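You operate a simulated robot arm through the tools that you are given. There is no shell and no other tool. Be economical: measure what you need, move in short steps, check, and stop when the job is done.

Carry out the task below with a simulated robot arm. There is one attempt and no reset: what you move stays moved.

TASK
Put the silver die marked "7" from the top of the beech bench on top of the white box there and the silver die marked "5" on the white flat pack there.

It is judged by the outcome, as a careful person would: the job done as asked, and still so three seconds after it is handed in. It fails if anything else is knocked over, pushed out of place, dropped, spilled or broken.

THE ROBOT
A 7-joint arm with a two-finger parallel gripper, fixed in place. Base frame: the origin is at the foot of the arm, x ahead of it, y to its left, z up; the work surface is at about z = 0. Lengths are in m, angles in degrees, forces in N, time in s.
With the tool pointing down near the work surface it reaches from about 0.24 to 0.62 m from the base axis. Its first joint turns from -66.0 to 66.0 degrees. Payload 2.6 kg.
Tool frame: the origin (TCP) lies between the finger pads and is the grasp point; the fingertips stand 0.03 m ahead of it; z points along the fingers, y is the line along which they close. The gripper opens to 0.094 m. The fingers are 0.028 m wide and 0.01 m thick; the gripper's body (0.05 by 0.096 m) begins 0.055 m behind the TCP.
Orientation is that of the tool frame in the base frame, as a unit quaternion [x, y, z, w]. With the fingers straight down and closing along the base's y, the tool's x points along the base's -x, its y along +y and its z along -z.

THE INTERFACE
- The arm moves only by the tool apply_moves. Its argument "rows" is a list of rows, each an object of numbers (a shift or turn left out is 0, a gripper value left out holds the last): "x", "y", "z": the shift along the base's x, y, z in units of 20 mm (1.0 is 20 mm); "wx", "wy", "wz": the turn, a rotation vector about the base's x, y, z in units of 5 degrees (1.0 is 5 degrees); "hand": the gripper command, from -1 (shut) to 1 (fully open), values between in proportion. In form: [{"x": .., "y": .., "z": .., "wx": .., "wy": .., "wz": .., "hand": ..}, ...]. A call has 1 to 12 rows; each row shifts and turns the commanded pose from where the row before left it. A call with a number of a shift or a turn outside -1 to 1 is refused whole. A row lasts 0.2 s, in which the tool goes at most 0.05 m and 8.6 degrees; a call with a longer step from one row to the next is refused whole, and so is a gripper value outside its range. A pose out of reach is approached as far as the arm can. The call stops where the force on the tool passes 40 N (or 10 N more than at its start, if that is more) or the arm is blocked; 0.2 s more then pass. The fingers move at their own pace (about 0.072 m/s each) and stop on an object; they squeeze with about 39 N. The grip force told is the motor's: it shows also when the fingers shut on nothing. Time passes only in rows, and 0.2 s behind the last, so rows that do not move let the fingers close. It gives the time, the measured TCP pose, the force on the tool (base axes), the opening and the grip force at its end, in the units of the frame above (readings bear some noise), and new pictures: "show" is both (left out), scene, wrist or none.
- Cameras (640 x 400 px; columns grow to the right, rows downward): "scene" is fixed at [0.0347, 0.4413, 0.5488]; the picture's right is [-0.73, -0.68, 0.00], its down [-0.49, 0.53, -0.69] and it looks along [0.47, -0.51, -0.72] (base axes); focal length 331 px, centre (320, 200). "wrist" rides on the gripper at [-0.037, 0, -0.058] in the tool frame; the picture's right is [0.00, -1.00, 0.00], its down [0.97, 0.00, -0.24] and it looks along [0.24, 0.00, 0.97] (tool axes); focal length 218 px, centre (320, 200).
- point_at(camera, pixels): there is no depth. For up to 12 entries [column, row, z] of the newest picture of that camera ("zoom" is the newest enlarged one), the place [x, y] in the base frame at which the ray of that pixel passes the height z, good to about 0.002 m. No time passes.
- close_up(camera, box): a new picture of the part [left, top, right, bottom] of that camera's present view, enlarged. No time passes.
- job_done(): hands the job in; it is judged then, once.

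Work in short steps. Measure before you move; look again where a grasp or a placing could have gone wrong, and mend it. You have 60 turns and 120 pictures in all, the two below and enlarged ones among them. Open the gripper and draw the arm clear of the work before you hand the job in, unless the task says otherwise; then end with one line.

The tools are called after "Request:" as name(argument=value, ...) on one line, values as JSON. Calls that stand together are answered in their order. apply_moves: Moves the arm, as the interface text tells. Its arguments: {"type":"object","properties":{"rows":{"type":"array"},"show":{"type":"string","enum":["both","scene","wrist","none"]}},"required":["rows"]} The other tools are called the same way: point_at (camera, pixels) gives the place at which the rays of pixels pass given heights; close_up (camera, box) takes an enlarged picture of a part of a camera's view; job_done () hands the job in.

At the start:

```text
time: 0.0
ee_pos: [0.3093, 0.1832, 0.2142]
orientation: [0.0, 1.0, 0.0, 0.0]
force: [0.4, 0.0, -0.1]
opening: 0.094
gripper_force: 0.0
```

scene: 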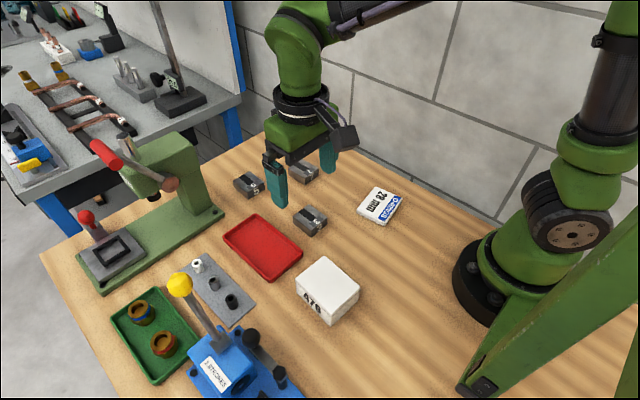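
wrist: 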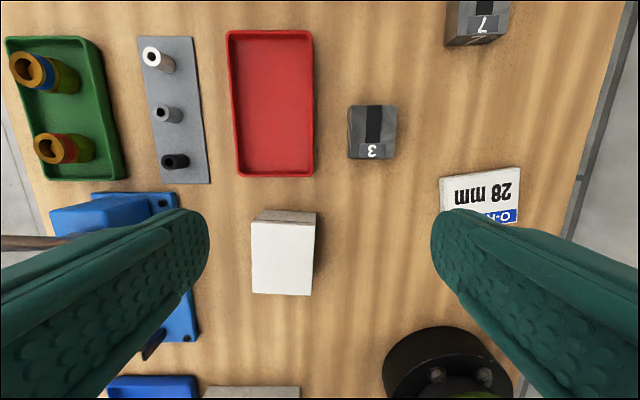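

The scene shows three silver dice, near (248,185), (303,172) and (310,220); I zoom in to read them and the targets.

Request:
close_up(camera="scene", box=[220, 140, 420, 265])

Request:
close_up(camera="scene", box=[220, 220, 420, 345])

```text
3.20 times, centred on (320, 202) of scene
```

zoom: 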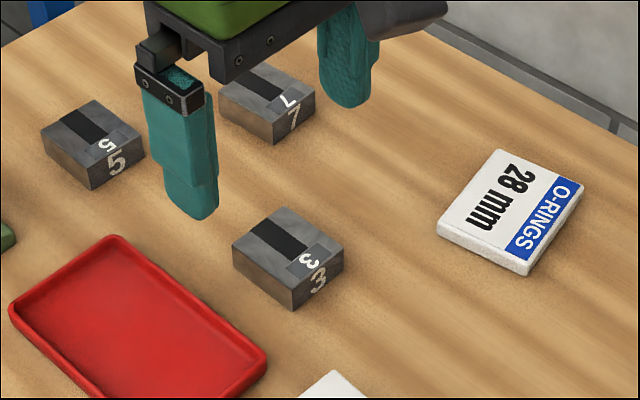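

```text
3.20 times, centred on (320, 282) of scene
```

zoom: 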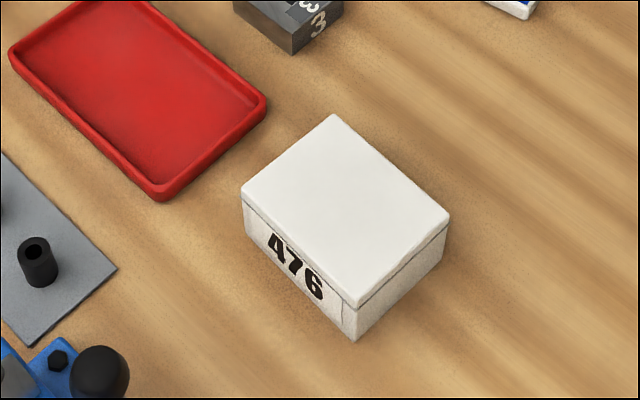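

Die "5" is at (248,185), die "7" at (303,172), the 476 box is the white box and the O-RINGS pack the flat pack. I measure corners at several heights.

Request:
point_at(camera="scene", pixels=[[248.8, 199, 0], [248.8, 191.5, 0.02], [232.8, 181, 0.02], [249.5, 171, 0.02], [265, 182, 0.02], [305.5, 185, 0], [305.5, 178, 0.02], [288.5, 168, 0.02], [318.5, 169.5, 0.02]])

Request:
point_at(camera="scene", pixels=[[331, 326.5, 0], [331, 316, 0.03], [331, 316, 0.04], [324, 256, 0.03], [296, 279.5, 0.03], [360, 287, 0.03], [375.5, 186.8, 0.01], [402.5, 196, 0.01], [384, 223, 0.01], [357, 211, 0.01], [384, 226, 0]])

```text
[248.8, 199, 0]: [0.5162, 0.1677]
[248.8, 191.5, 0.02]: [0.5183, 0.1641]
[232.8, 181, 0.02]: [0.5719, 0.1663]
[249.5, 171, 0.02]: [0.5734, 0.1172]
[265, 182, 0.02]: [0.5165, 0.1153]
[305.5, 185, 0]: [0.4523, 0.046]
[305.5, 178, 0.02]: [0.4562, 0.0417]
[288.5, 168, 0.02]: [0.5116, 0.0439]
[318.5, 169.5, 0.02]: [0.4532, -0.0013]
```

```text
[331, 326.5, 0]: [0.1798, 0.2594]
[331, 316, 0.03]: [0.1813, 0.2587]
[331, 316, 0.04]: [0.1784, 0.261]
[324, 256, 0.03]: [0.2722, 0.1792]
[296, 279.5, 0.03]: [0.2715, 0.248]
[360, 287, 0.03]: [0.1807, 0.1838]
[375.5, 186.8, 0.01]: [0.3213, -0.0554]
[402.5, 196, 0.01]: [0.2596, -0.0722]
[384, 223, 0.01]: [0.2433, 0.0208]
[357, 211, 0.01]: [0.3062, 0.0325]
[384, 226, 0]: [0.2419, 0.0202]
```

Die 7 is centred near (0.483, 0.021) and die 5 near (0.545, 0.141). I move at height over die 7 to view it from above.

Request:
apply_moves(rows=[{"x": 0.87, "y": -0.81, "hand": 1}, {"x": 0.87, "y": -0.81}, {"x": 0.87, "y": -0.81}, {"x": 0.87, "y": -0.81}, {"x": 0.87, "y": -0.81}, {"x": 0.87, "y": -0.81}, {"x": 0.87, "y": -0.81}, {"x": 0.87, "y": -0.81}, {"x": 0.87, "y": -0.81}, {"x": 0.87, "y": -0.81}, {}])

```text
time: 2.4
ee_pos: [0.4822, 0.0212, 0.213]
orientation: [0.0, 1.0, 0.0, 0.001]
force: [-0.4, 0.9, 0.3]
opening: 0.094
gripper_force: 0.0
```

scene: 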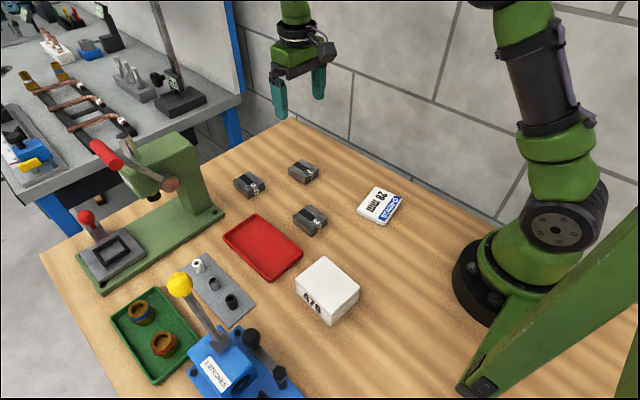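
wrist: 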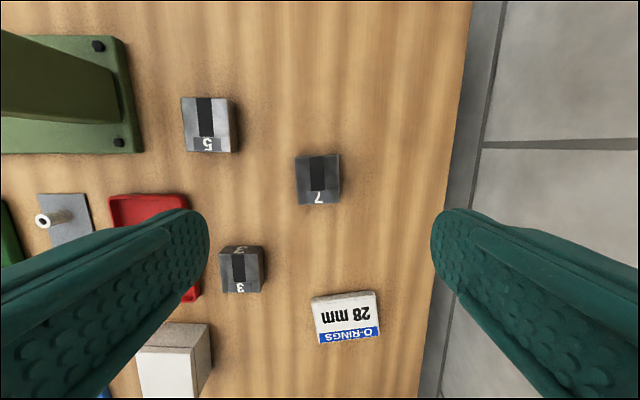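

The wrist view shows die 7 at about (318,180), die 5 at (208,125). I enlarge for both.

Request:
close_up(camera="wrist", box=[160, 80, 360, 205])

Request:
close_up(camera="scene", box=[220, 140, 340, 215])

```text
3.20 times, centred on (260, 142) of wrist
```

zoom: 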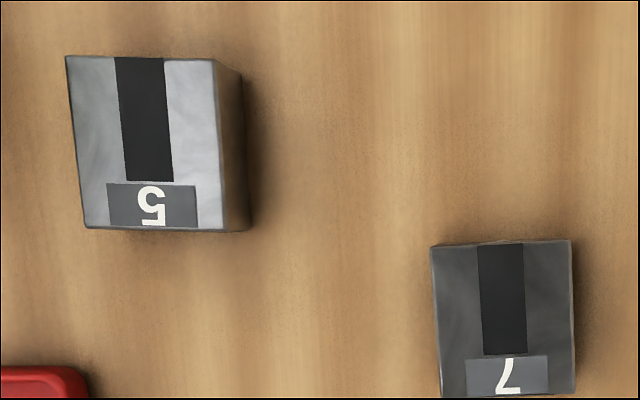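

```text
5.33 times, centred on (280, 178) of scene
```

zoom: 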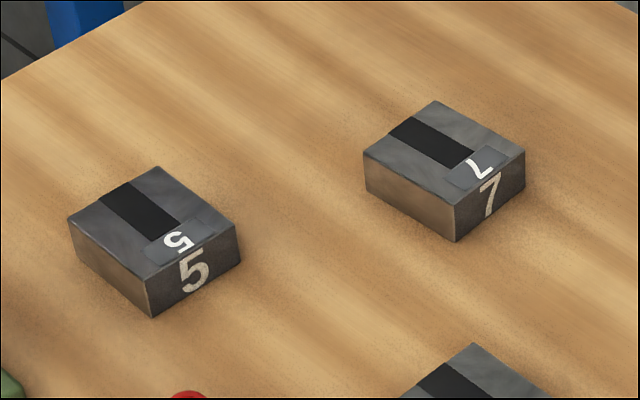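

I pin the die height by matching the top and bottom of a vertical edge, and locate the tops from the wrist view.

Request:
point_at(camera="zoom", pixels=[[152, 318, 0], [146, 279, 0.02], [146, 279, 0.025], [146, 279, 0.03], [456, 242, 0], [454, 206, 0.02], [454, 206, 0.025], [454, 206, 0.03], [364, 153, 0.025], [437, 101, 0.025], [525, 152, 0.025]])

Request:
point_at(camera="wrist", pixels=[[294.5, 157, 0.025], [338.5, 155, 0.025], [340, 203, 0.025], [298, 204.5, 0.025], [180.5, 97.5, 0.025], [226, 98.5, 0.025], [229, 152, 0.025], [186.5, 151.5, 0.025], [142, 152, 0.0]])

```text
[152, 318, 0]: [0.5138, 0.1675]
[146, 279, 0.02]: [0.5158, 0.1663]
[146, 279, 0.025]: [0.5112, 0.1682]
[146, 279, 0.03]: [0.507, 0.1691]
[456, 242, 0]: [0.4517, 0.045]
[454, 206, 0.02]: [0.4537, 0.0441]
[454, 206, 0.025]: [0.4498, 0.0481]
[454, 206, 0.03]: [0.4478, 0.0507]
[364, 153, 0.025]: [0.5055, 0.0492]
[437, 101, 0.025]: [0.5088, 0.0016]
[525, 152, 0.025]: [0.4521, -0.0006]
```

```text
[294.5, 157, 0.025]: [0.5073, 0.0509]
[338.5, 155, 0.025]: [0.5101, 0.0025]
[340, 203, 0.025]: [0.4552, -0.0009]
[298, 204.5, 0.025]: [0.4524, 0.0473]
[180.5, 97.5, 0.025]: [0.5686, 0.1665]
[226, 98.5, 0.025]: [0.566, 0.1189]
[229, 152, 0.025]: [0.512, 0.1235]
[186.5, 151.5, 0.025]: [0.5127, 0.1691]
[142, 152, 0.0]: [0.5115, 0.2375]
```

Die 7: centre (0.481, 0.025), about 0.055 × 0.048 × 0.024 m, yaw about +3.5°. I turn, shift and descend to TCP z about 0.035, first most of the way.

Request:
apply_moves(rows=[{"y": 0.2, "z": -0.8, "wz": 0.7}, {"z": -1}, {"z": -1}, {"z": -1}, {"z": -1}, {"z": -1}, {}], show="wrist")

```text
time: 4.0
ee_pos: [0.4824, 0.0246, 0.0983]
orientation: [-0.03, 1.0, 0.0, 0.0]
force: [0.0, -0.8, -0.3]
opening: 0.094
gripper_force: 0.0
```

wrist: 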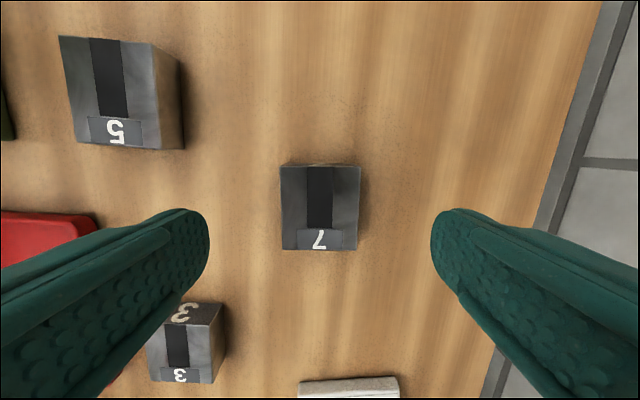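

Die 7 is square and centred between the fingers (320,207). Descend 63 mm and close.

Request:
apply_moves(rows=[{"z": -0.8}, {"z": -0.8}, {"z": -0.8}, {"z": -0.75}, {}, {"hand": -1}, {}, {}, {}, {}])

```text
time: 6.2
ee_pos: [0.4828, 0.0256, 0.0318]
orientation: [-0.031, 1.0, 0.0, -0.001]
force: [0.2, -0.5, 1.0]
opening: 0.0495
gripper_force: 38.9
```

scene: 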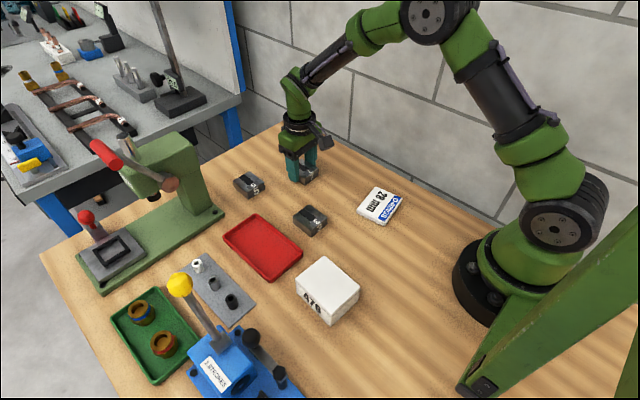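
wrist: 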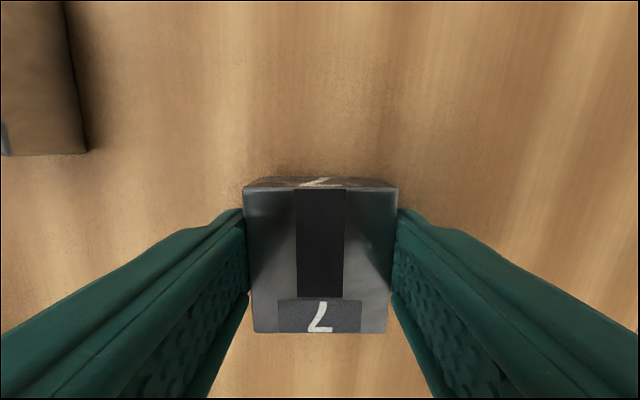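

Gripped at 0.0495 opening. I lift to about z 0.17.

Request:
apply_moves(rows=[{"z": 0.5}, {"z": 0.8}, {"z": 1}, {"z": 1}, {"z": 1}, {"z": 1}, {"z": 1}, {"z": 0.7}, {}], show="none")

Request:
close_up(camera="scene", box=[280, 240, 380, 340])

```text
time: 8.2
ee_pos: [0.4816, 0.0264, 0.1761]
orientation: [-0.031, 1.0, 0.0, 0.0]
force: [0.1, 0.1, -4.5]
opening: 0.0497
gripper_force: 39.2
```

```text
4.00 times, centred on (330, 290) of scene
```

zoom: 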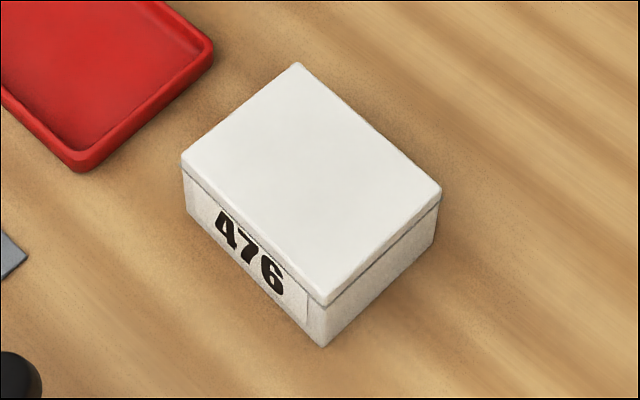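

I measure the box height via its vertical edges and its top corners.

Request:
point_at(camera="zoom", pixels=[[322, 346, 0], [325, 304, 0.025], [325, 304, 0.03], [325, 304, 0.035], [325, 304, 0.04], [188, 213, 0], [182, 160, 0.03], [182, 160, 0.04], [433, 244, 0], [441, 190, 0.03], [441, 190, 0.04], [297, 63, 0.035]])

```text
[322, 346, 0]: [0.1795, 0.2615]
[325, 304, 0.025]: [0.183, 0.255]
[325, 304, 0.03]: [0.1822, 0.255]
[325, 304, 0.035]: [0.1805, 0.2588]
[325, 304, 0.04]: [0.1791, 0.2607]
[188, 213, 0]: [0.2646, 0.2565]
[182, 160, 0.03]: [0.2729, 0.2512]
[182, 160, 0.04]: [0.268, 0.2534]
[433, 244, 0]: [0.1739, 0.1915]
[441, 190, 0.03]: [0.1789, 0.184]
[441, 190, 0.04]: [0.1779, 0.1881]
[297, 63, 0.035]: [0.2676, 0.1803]
```

Box top is about z 0.042, centre (0.223, 0.221), yaw about −4°. I check obstacles by the box (blue press knob) before carrying there.

Request:
point_at(camera="scene", pixels=[[253, 337, 0.05], [253, 337, 0.1], [278, 375, 0.03], [180, 284, 0.1], [180, 284, 0.15], [225, 340, 0.05], [265, 350, 0.03], [265, 350, 0.06]])

Request:
apply_moves(rows=[{"x": -0.99, "y": 0.6, "wz": -0.12}, {"x": -0.99, "y": 0.6, "wz": -0.12}, {"x": -0.99, "y": 0.6, "wz": -0.12}, {"x": -0.99, "y": 0.6, "wz": -0.12}, {"x": -0.99, "y": 0.6, "wz": -0.12}, {"x": -0.99, "y": 0.6, "wz": -0.12}, {"x": -0.99, "y": 0.6, "wz": -0.12}, {"x": -0.99, "y": 0.6, "wz": -0.12}, {}])

```text
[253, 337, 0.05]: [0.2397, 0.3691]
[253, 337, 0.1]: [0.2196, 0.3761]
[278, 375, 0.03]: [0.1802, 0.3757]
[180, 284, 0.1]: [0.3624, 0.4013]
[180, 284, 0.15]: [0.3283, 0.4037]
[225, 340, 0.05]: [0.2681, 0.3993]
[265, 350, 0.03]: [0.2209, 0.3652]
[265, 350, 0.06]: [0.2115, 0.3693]
```

```text
time: 10.2
ee_pos: [0.3244, 0.12, 0.1774]
orientation: [0.011, 1.0, 0.001, 0.0]
force: [-0.4, -0.9, -4.4]
opening: 0.0499
gripper_force: 39.2
```

scene: 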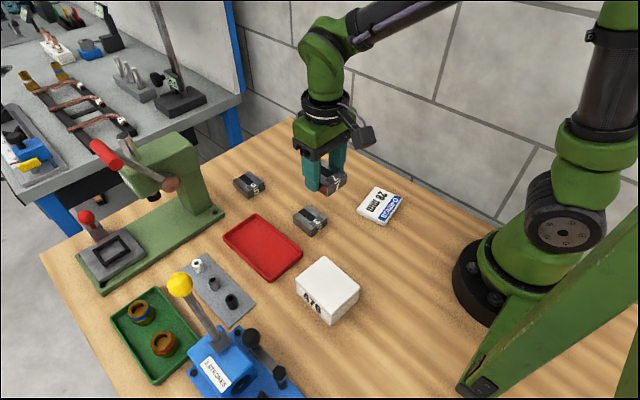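
wrist: 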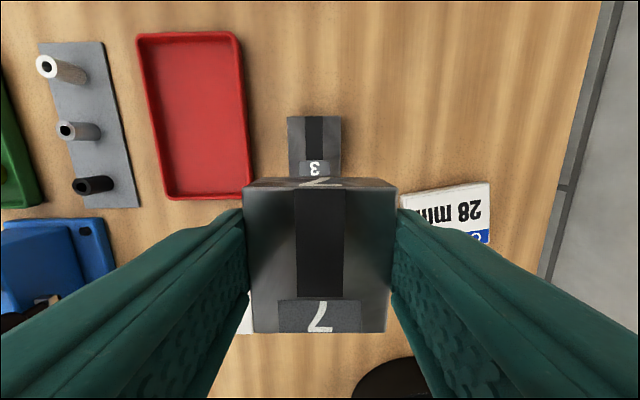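

Obstacles stay at y ≥ 0.365, clear. I continue to above the box centre.

Request:
apply_moves(rows=[{"x": -0.835, "y": 0.846, "wz": -0.07}, {"x": -0.835, "y": 0.846, "wz": -0.07}, {"x": -0.835, "y": 0.846, "wz": -0.07}, {"x": -0.835, "y": 0.846, "wz": -0.07}, {"x": -0.835, "y": 0.846, "wz": -0.07}, {"x": -0.835, "y": 0.846, "wz": -0.07}, {}, {}])

```text
time: 12.0
ee_pos: [0.2249, 0.2217, 0.1743]
orientation: [0.029, 1.0, -0.001, 0.0]
force: [-0.3, 1.1, -4.2]
opening: 0.0498
gripper_force: 39.1
```

scene: 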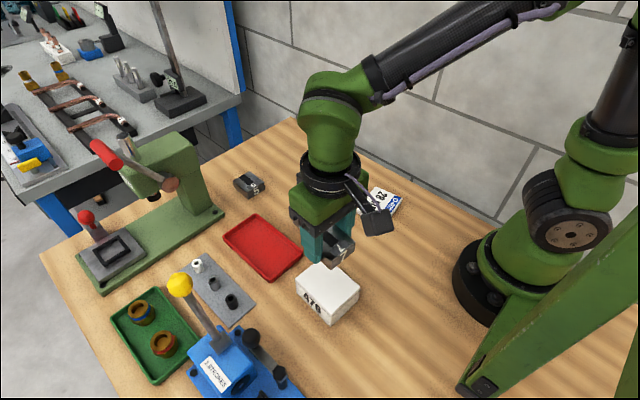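
wrist: 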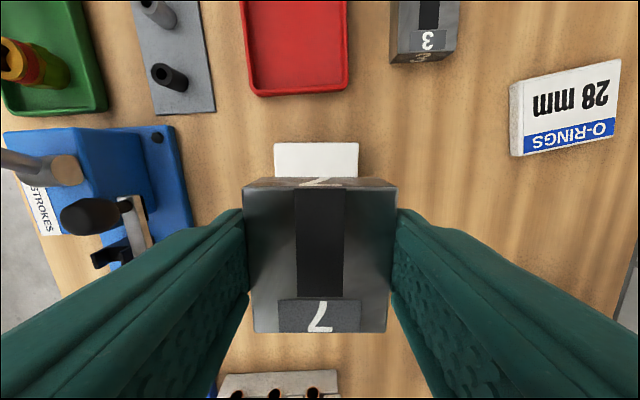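

Aligned above the box. Descend to about z 0.09, then check.

Request:
apply_moves(rows=[{"z": -0.9}, {"z": -0.9}, {"z": -0.9}, {"z": -0.9}, {"z": -0.5}, {}])

Request:
close_up(camera="scene", box=[270, 215, 390, 335])

```text
time: 13.4
ee_pos: [0.2248, 0.223, 0.0929]
orientation: [0.03, 1.0, 0.001, 0.0]
force: [0.5, 0.4, -4.7]
opening: 0.0496
gripper_force: 39.4
```

scene: 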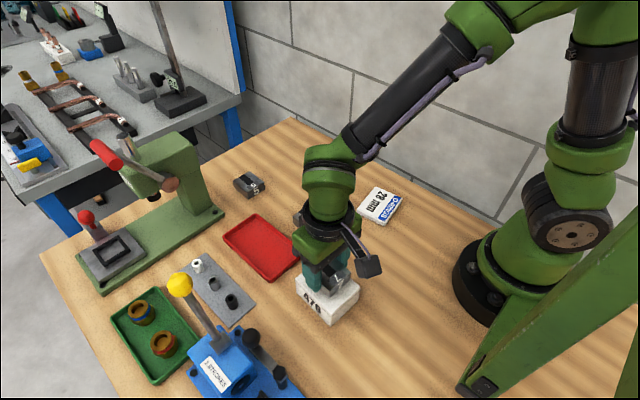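
wrist: 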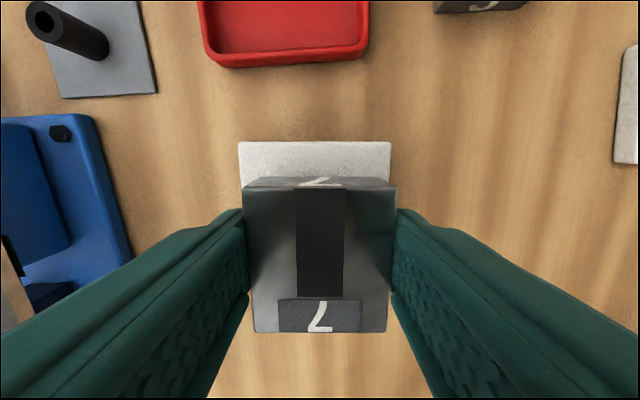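

```text
3.33 times, centred on (330, 275) of scene
```

zoom: 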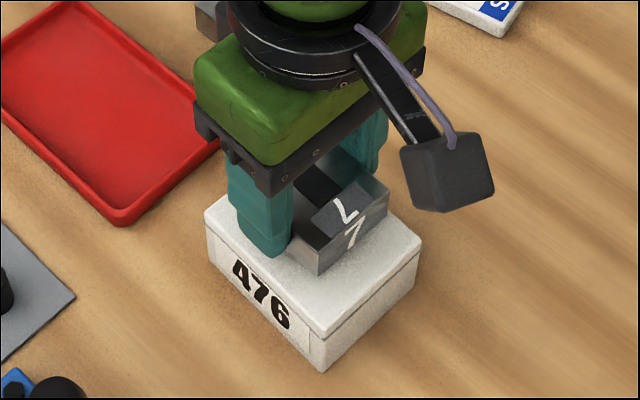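

Over the box with good margins. I lower in small steps to contact (expected about z 0.074).

Request:
apply_moves(rows=[{"z": -0.3}, {"z": -0.2}, {"z": -0.1}, {"z": -0.1}, {}], show="none")

```text
time: 14.6
ee_pos: [0.2251, 0.2239, 0.08]
orientation: [0.03, 1.0, 0.002, 0.001]
force: [-6.7, -0.1, 36.4]
opening: 0.0497
gripper_force: 39.0
```

Contact already at z about 0.080 (36 N). I ease up 1 mm and check.

Request:
apply_moves(rows=[{"z": 0.05}, {}])

Request:
close_up(camera="scene", box=[270, 215, 390, 335])

```text
time: 15.2
ee_pos: [0.2258, 0.2222, 0.0797]
orientation: [0.029, 1.0, 0.001, 0.0]
force: [2.6, 3.9, 8.0]
opening: 0.0496
gripper_force: 38.6
```

scene: 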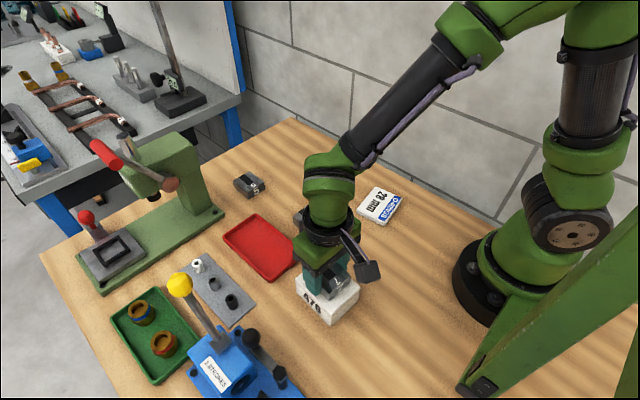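
wrist: 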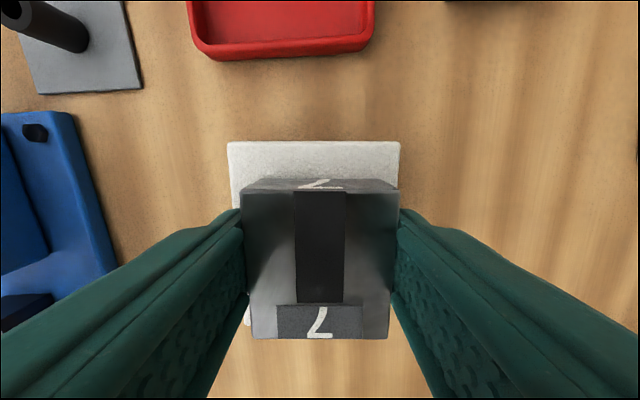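

```text
3.33 times, centred on (330, 275) of scene
```

zoom: 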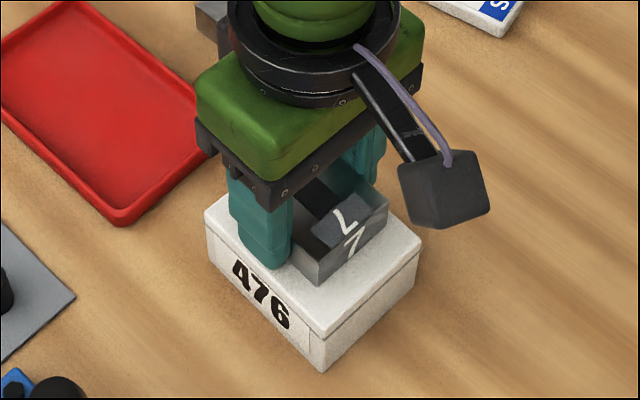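

The die rests on the lid within its edges. Open and rise straight up.

Request:
apply_moves(rows=[{"hand": -0.3}, {"hand": 0.4}, {}, {}, {"z": 0.5}, {"z": 0.8}, {"z": 1, "hand": 1}, {"z": 1}, {"z": 1}, {"z": 1}, {}])

Request:
close_up(camera="scene", box=[270, 215, 390, 335])

```text
time: 17.6
ee_pos: [0.2241, 0.2217, 0.1877]
orientation: [0.03, 1.0, 0.001, 0.0]
force: [-0.5, 0.0, -0.5]
opening: 0.094
gripper_force: 0.1
```

scene: 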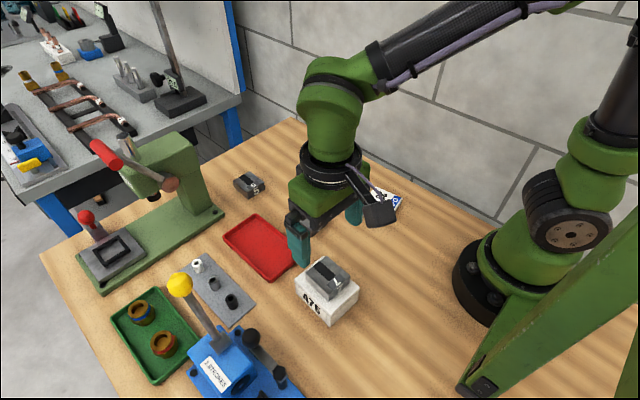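
wrist: 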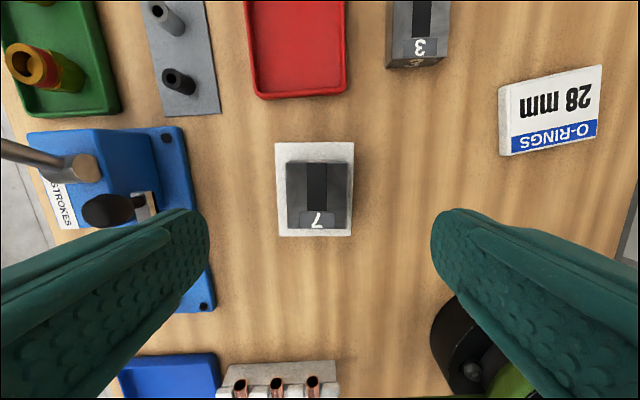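

```text
3.33 times, centred on (330, 275) of scene
```

zoom: 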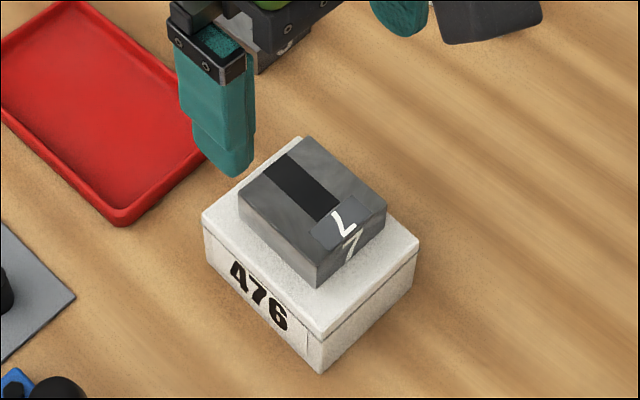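

Die 7 sits well on the box. Now move to die 5 at about (0.541, 0.143).

Request:
apply_moves(rows=[{"x": 1, "y": -0.36}, {"x": 1, "y": -0.36}, {"x": 1, "y": -0.36}, {"x": 1, "y": -0.36}, {"x": 1, "y": -0.36}, {"x": 1, "y": -0.36}, {"x": 1, "y": -0.36}, {"x": 1, "y": -0.36}, {"x": 1, "y": -0.36}, {"x": 1, "y": -0.36}, {"x": 1, "y": -0.33}], show="none")

Request:
apply_moves(rows=[{"x": 0.96}, {"x": 0.96}, {"x": 0.96}, {"x": 0.96}, {"x": 0.96, "wz": -0.1}, {"z": -0.8}, {"z": -1}, {"z": -1}, {"z": -1}, {"z": -0.8}, {}])

```text
time: 20.0
ee_pos: [0.4444, 0.1444, 0.186]
orientation: [0.029, 1.0, 0.0, 0.0]
force: [0.0, 0.1, 0.4]
opening: 0.0941
gripper_force: 0.1
```

```text
time: 22.4
ee_pos: [0.5372, 0.1433, 0.0955]
orientation: [0.034, 0.999, 0.0, -0.001]
force: [-0.2, 0.2, 0.5]
opening: 0.0942
gripper_force: 0.1
```

scene: 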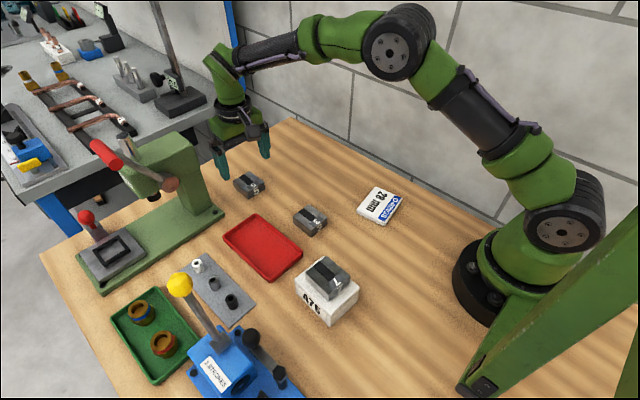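
wrist: 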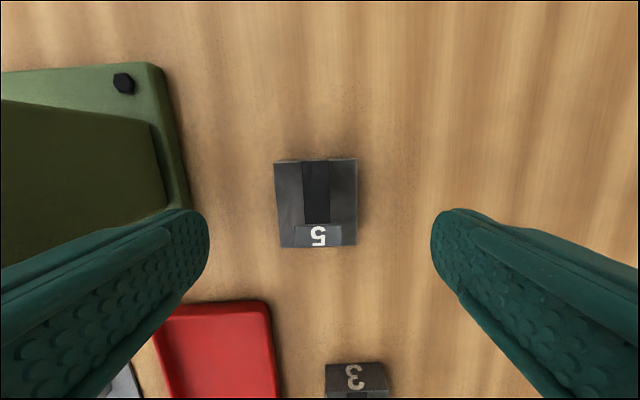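

Die 5 is centred at (317,204), tilt about +1.5°; the press base is about 2 cm beyond the left finger. I trim, narrow the opening a bit, descend and close.

Request:
apply_moves(rows=[{"x": 0.12, "wz": 0.3, "hand": 0.75}, {"z": -0.8}, {"z": -0.8}, {"z": -0.8}, {"z": -0.65}, {}, {"hand": -1}, {}, {}, {}, {}])

```text
time: 24.8
ee_pos: [0.5428, 0.1423, 0.032]
orientation: [0.021, 1.0, 0.0, 0.0]
force: [0.4, 1.4, 0.4]
opening: 0.0498
gripper_force: 38.7
```

scene: 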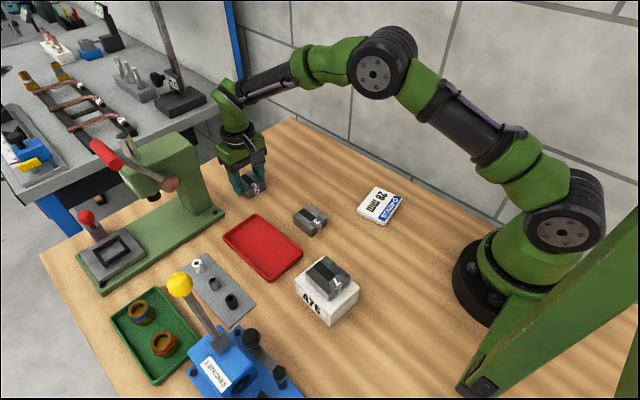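
wrist: 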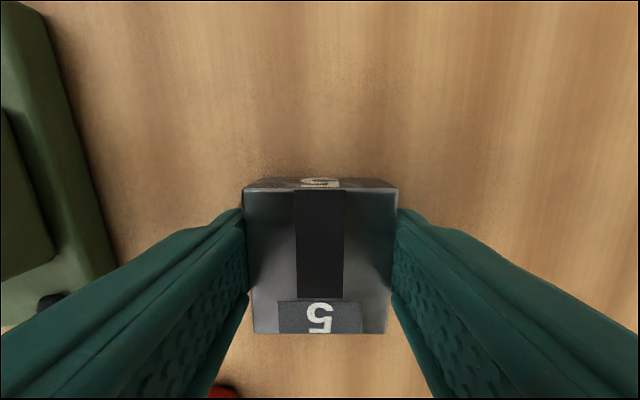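

Gripped. Lift, and measure the pack meanwhile.

Request:
apply_moves(rows=[{"z": 0.5}, {"z": 0.8}, {"z": 1}, {"z": 1}, {"z": 1}, {"z": 1}, {"z": 1}, {"z": 0.5}, {}], show="none")

Request:
close_up(camera="scene", box=[340, 175, 420, 235])

```text
time: 26.8
ee_pos: [0.5419, 0.1446, 0.1696]
orientation: [0.021, 1.0, 0.001, 0.0]
force: [0.5, -1.0, -4.9]
opening: 0.0496
gripper_force: 38.7
```

```text
6.67 times, centred on (380, 205) of scene
```

zoom: 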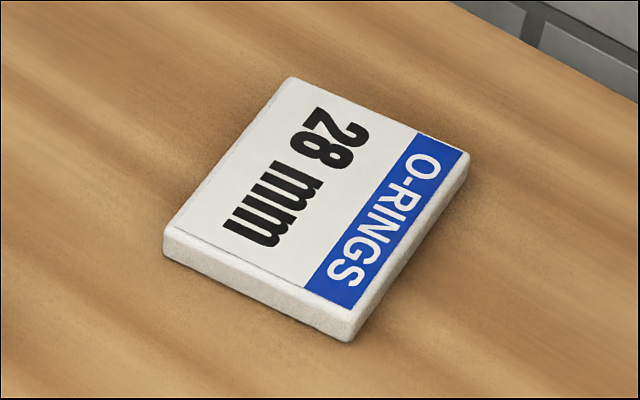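

Request:
point_at(camera="zoom", pixels=[[348, 342, 0], [350, 317, 0.01], [350, 317, 0.015], [166, 259, 0], [164, 236, 0.01], [164, 236, 0.015], [289, 77, 0.012], [469, 154, 0.012]])

```text
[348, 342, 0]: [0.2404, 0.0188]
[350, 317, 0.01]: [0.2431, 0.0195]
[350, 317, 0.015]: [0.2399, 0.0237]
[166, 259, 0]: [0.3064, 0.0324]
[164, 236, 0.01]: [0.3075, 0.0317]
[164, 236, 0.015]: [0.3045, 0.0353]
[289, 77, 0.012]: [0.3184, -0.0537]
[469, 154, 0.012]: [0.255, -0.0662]
```

Pack: top about z 0.012, centre (0.280, −0.0165), yaw about +10°. Carry die 5 there, turning +12°.

Request:
apply_moves(rows=[{"x": -0.934, "y": -0.575, "wz": 0.178}, {"x": -0.934, "y": -0.575, "wz": 0.178}, {"x": -0.934, "y": -0.575, "wz": 0.178}, {"x": -0.934, "y": -0.575, "wz": 0.178}, {"x": -0.934, "y": -0.575, "wz": 0.178}, {"x": -0.934, "y": -0.575, "wz": 0.178}, {"x": -0.934, "y": -0.575, "wz": 0.178}, {}], show="none")

Request:
apply_moves(rows=[{"x": -0.934, "y": -0.575, "wz": 0.178}, {"x": -0.934, "y": -0.575, "wz": 0.178}, {"x": -0.934, "y": -0.575, "wz": 0.178}, {"x": -0.934, "y": -0.575, "wz": 0.178}, {"x": -0.934, "y": -0.575, "wz": 0.178}, {"x": -0.934, "y": -0.575, "wz": 0.178}, {"x": -0.934, "y": -0.575, "wz": 0.178}, {}, {}])

```text
time: 28.6
ee_pos: [0.4102, 0.0649, 0.1691]
orientation: [-0.034, 0.999, 0.0, 0.001]
force: [0.4, 0.3, -4.8]
opening: 0.0497
gripper_force: 38.9
```

```text
time: 30.6
ee_pos: [0.2807, -0.0192, 0.1691]
orientation: [-0.088, 0.996, -0.001, 0.0]
force: [-0.6, 0.2, -4.9]
opening: 0.0494
gripper_force: 38.7
```

scene: 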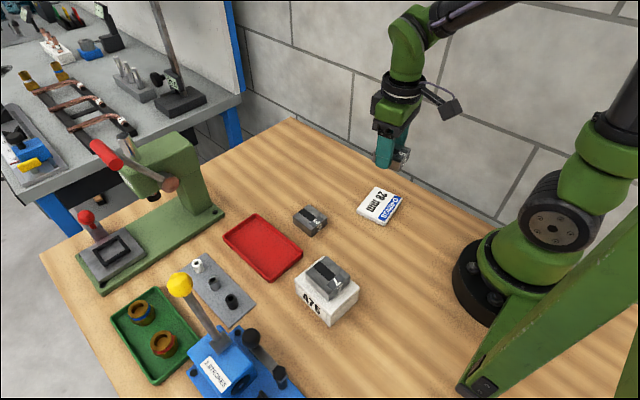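
wrist: 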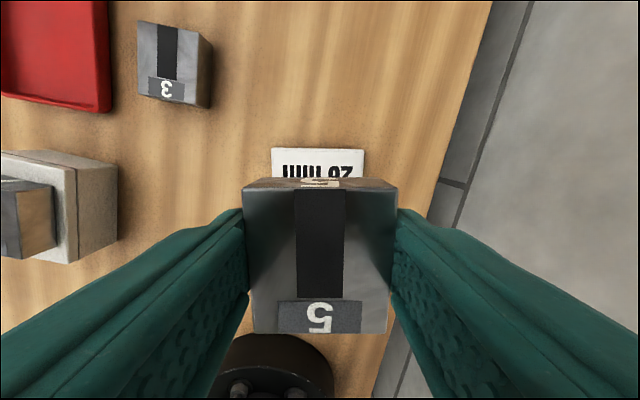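

Aligned over the pack. Descend to about z 0.062.

Request:
apply_moves(rows=[{"z": -0.9}, {"z": -0.9}, {"z": -0.9}, {"z": -0.9}, {"z": -0.9}, {"z": -0.8}, {}])

Request:
close_up(camera="scene", box=[320, 150, 440, 250])

```text
time: 32.2
ee_pos: [0.2802, -0.0159, 0.0624]
orientation: [-0.088, 0.996, 0.001, -0.001]
force: [0.0, -0.1, -5.2]
opening: 0.0496
gripper_force: 38.9
```

scene: 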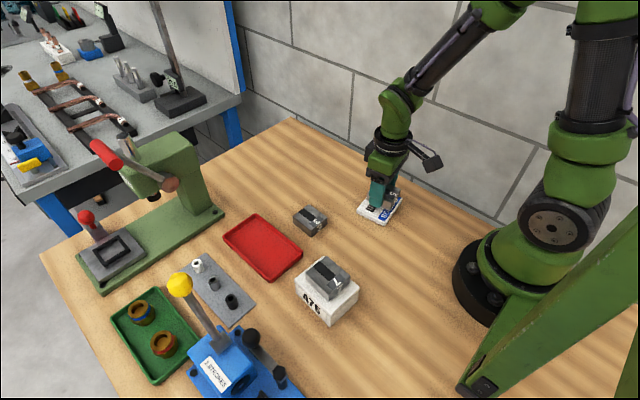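
wrist: 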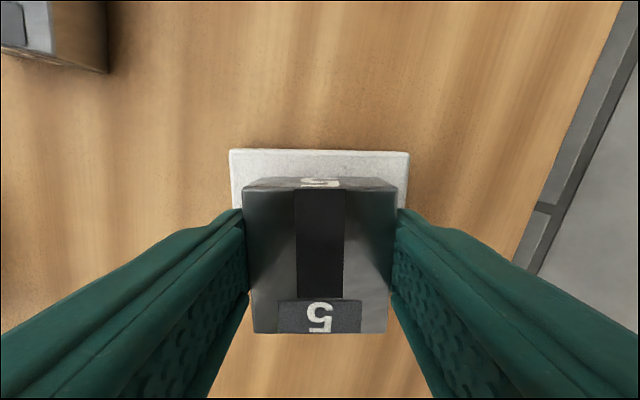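

```text
4.00 times, centred on (380, 200) of scene
```

zoom: 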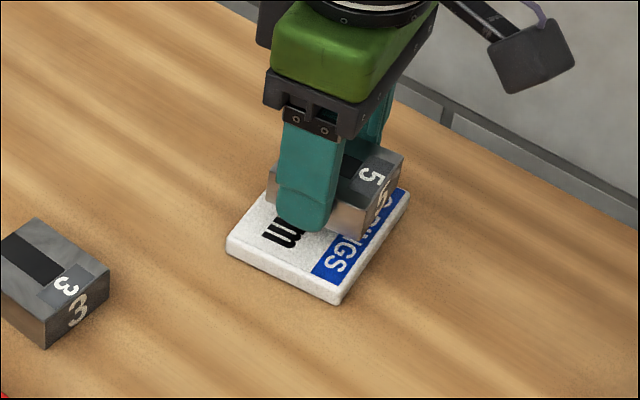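

I verify the pack's far edge relative to the tool.

Request:
point_at(camera="wrist", pixels=[[231, 150, 0.012], [409, 153, 0.012], [320, 151, 0.012], [320, 178, 0.03], [320, 190, 0.054], [320, 332, 0.054]])

```text
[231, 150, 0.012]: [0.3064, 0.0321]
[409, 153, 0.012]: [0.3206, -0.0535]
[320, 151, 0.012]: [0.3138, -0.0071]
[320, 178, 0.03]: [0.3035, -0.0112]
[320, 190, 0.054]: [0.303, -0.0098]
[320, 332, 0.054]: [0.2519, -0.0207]
```

Die should go about 3 mm forward and 3 mm to −y to be centred; shift, then lower gently.

Request:
apply_moves(rows=[{"x": 0.17, "y": -0.12}, {"z": -0.3}, {"z": -0.1}, {"z": -0.1}, {}], show="wrist")

```text
time: 33.4
ee_pos: [0.2843, -0.0186, 0.0537]
orientation: [-0.087, 0.996, 0.0, 0.0]
force: [-0.1, -0.1, -4.7]
opening: 0.0497
gripper_force: 39.2
```

wrist: 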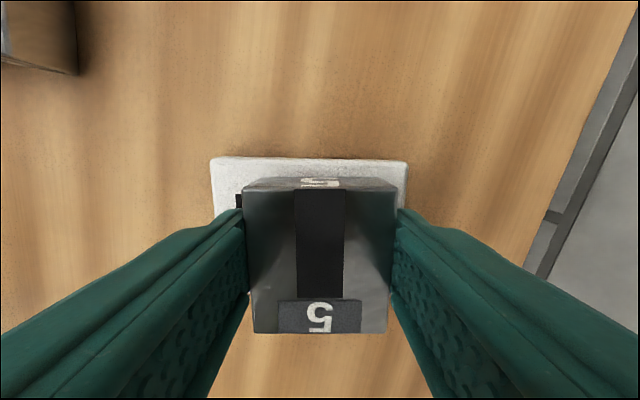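

The pack now appears 10 px left of the die, so the lateral shift was unneeded; I undo it (+2.5 mm y) and continue lowering.

Request:
apply_moves(rows=[{"y": 0.14}, {"z": -0.1}, {"z": -0.1}, {}], show="wrist")

```text
time: 34.4
ee_pos: [0.2848, -0.0177, 0.0501]
orientation: [-0.087, 0.996, 0.0, 0.0]
force: [-0.2, -0.3, -4.1]
opening: 0.0498
gripper_force: 39.2
```

wrist: 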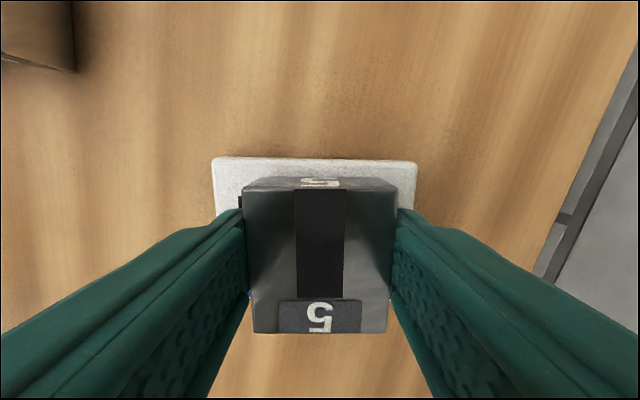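

Near centred (212–417 around col 320). Lower in 1 mm steps until contact.

Request:
apply_moves(rows=[{"y": 0.05, "z": -0.06}, {"z": -0.05}, {"z": -0.05}, {}], show="none")

```text
time: 35.4
ee_pos: [0.285, -0.0165, 0.0463]
orientation: [-0.087, 0.996, 0.0, 0.0]
force: [-4.2, -1.1, 14.5]
opening: 0.0497
gripper_force: 39.0
```

Contact (about 19 N over the weight). I look before releasing.

Request:
close_up(camera="scene", box=[340, 165, 430, 235])

Request:
close_up(camera="wrist", box=[180, 120, 460, 380])

```text
5.71 times, centred on (385, 200) of scene
```

zoom: 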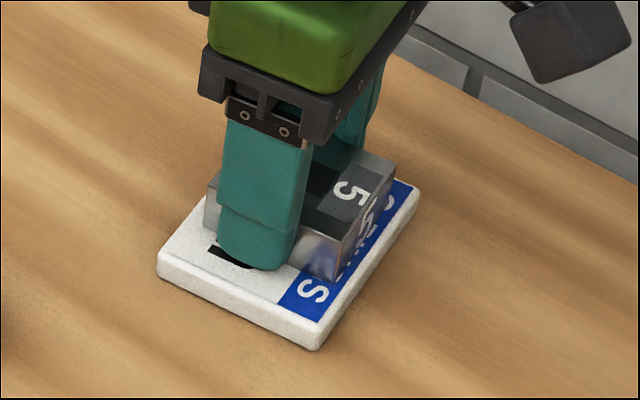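

```text
1.54 times, centred on (320, 250) of wrist
```

zoom: 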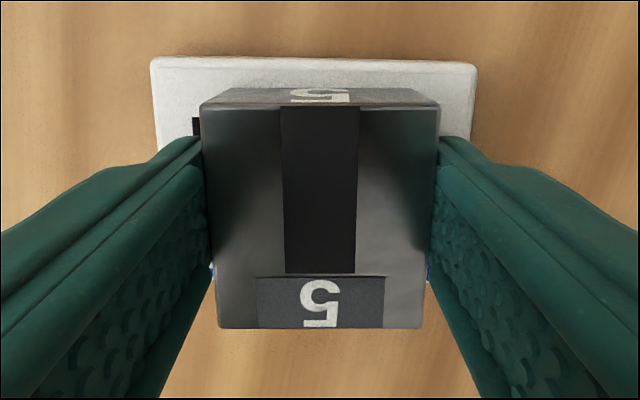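

The die is flat and fully on the pack. Release and rise.

Request:
apply_moves(rows=[{"hand": -0.3}, {"hand": 0.4}, {}, {}, {"z": 0.5}, {"z": 0.8}, {"z": 1, "hand": 1}, {"z": 1}, {"z": 1}, {"z": 1}, {"z": 1}, {}])

Request:
close_up(camera="scene", box=[280, 165, 430, 335])

```text
time: 38.0
ee_pos: [0.2857, -0.0168, 0.1699]
orientation: [-0.088, 0.996, 0.0, 0.001]
force: [0.5, 0.5, -0.2]
opening: 0.094
gripper_force: 0.1
```

scene: 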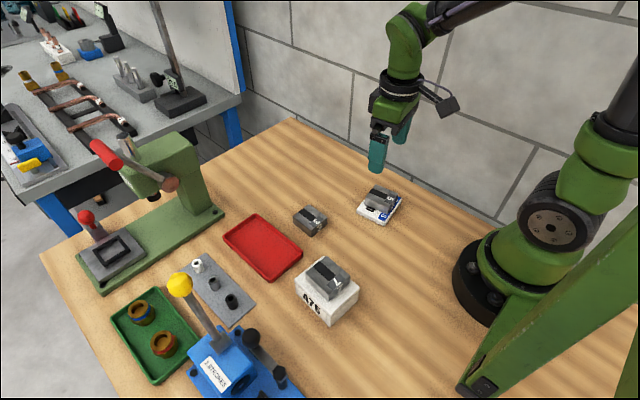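
wrist: 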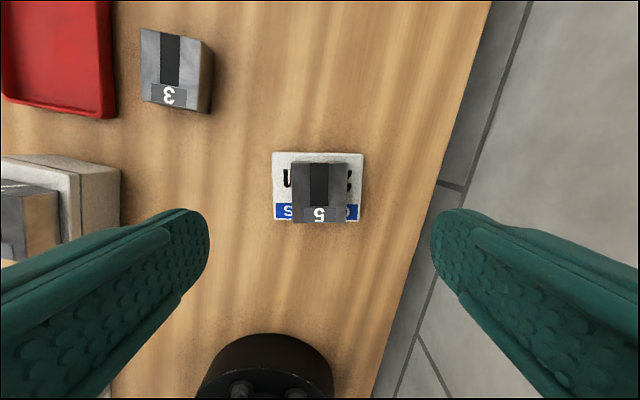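

```text
2.35 times, centred on (355, 250) of scene
```

zoom: 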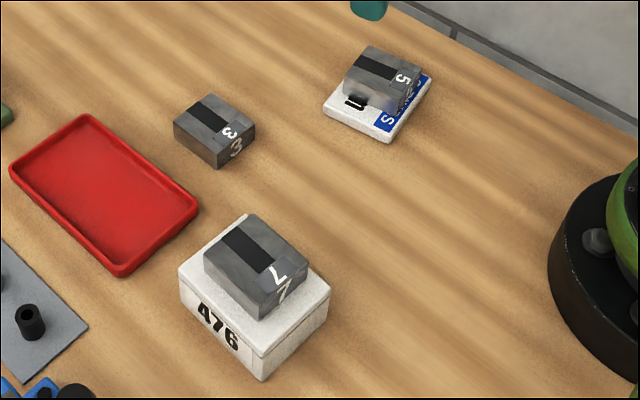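

Both dice sit stably on their targets, nothing else has moved, and the arm is clear at z 0.17 with the gripper open.

Request:
job_done()

```text
The job is handed in.
```

The silver die "7" is on top of the white box and the silver die "5" is on the white flat pack. Both were sitting flat in the last pictures, with nothing else disturbed.
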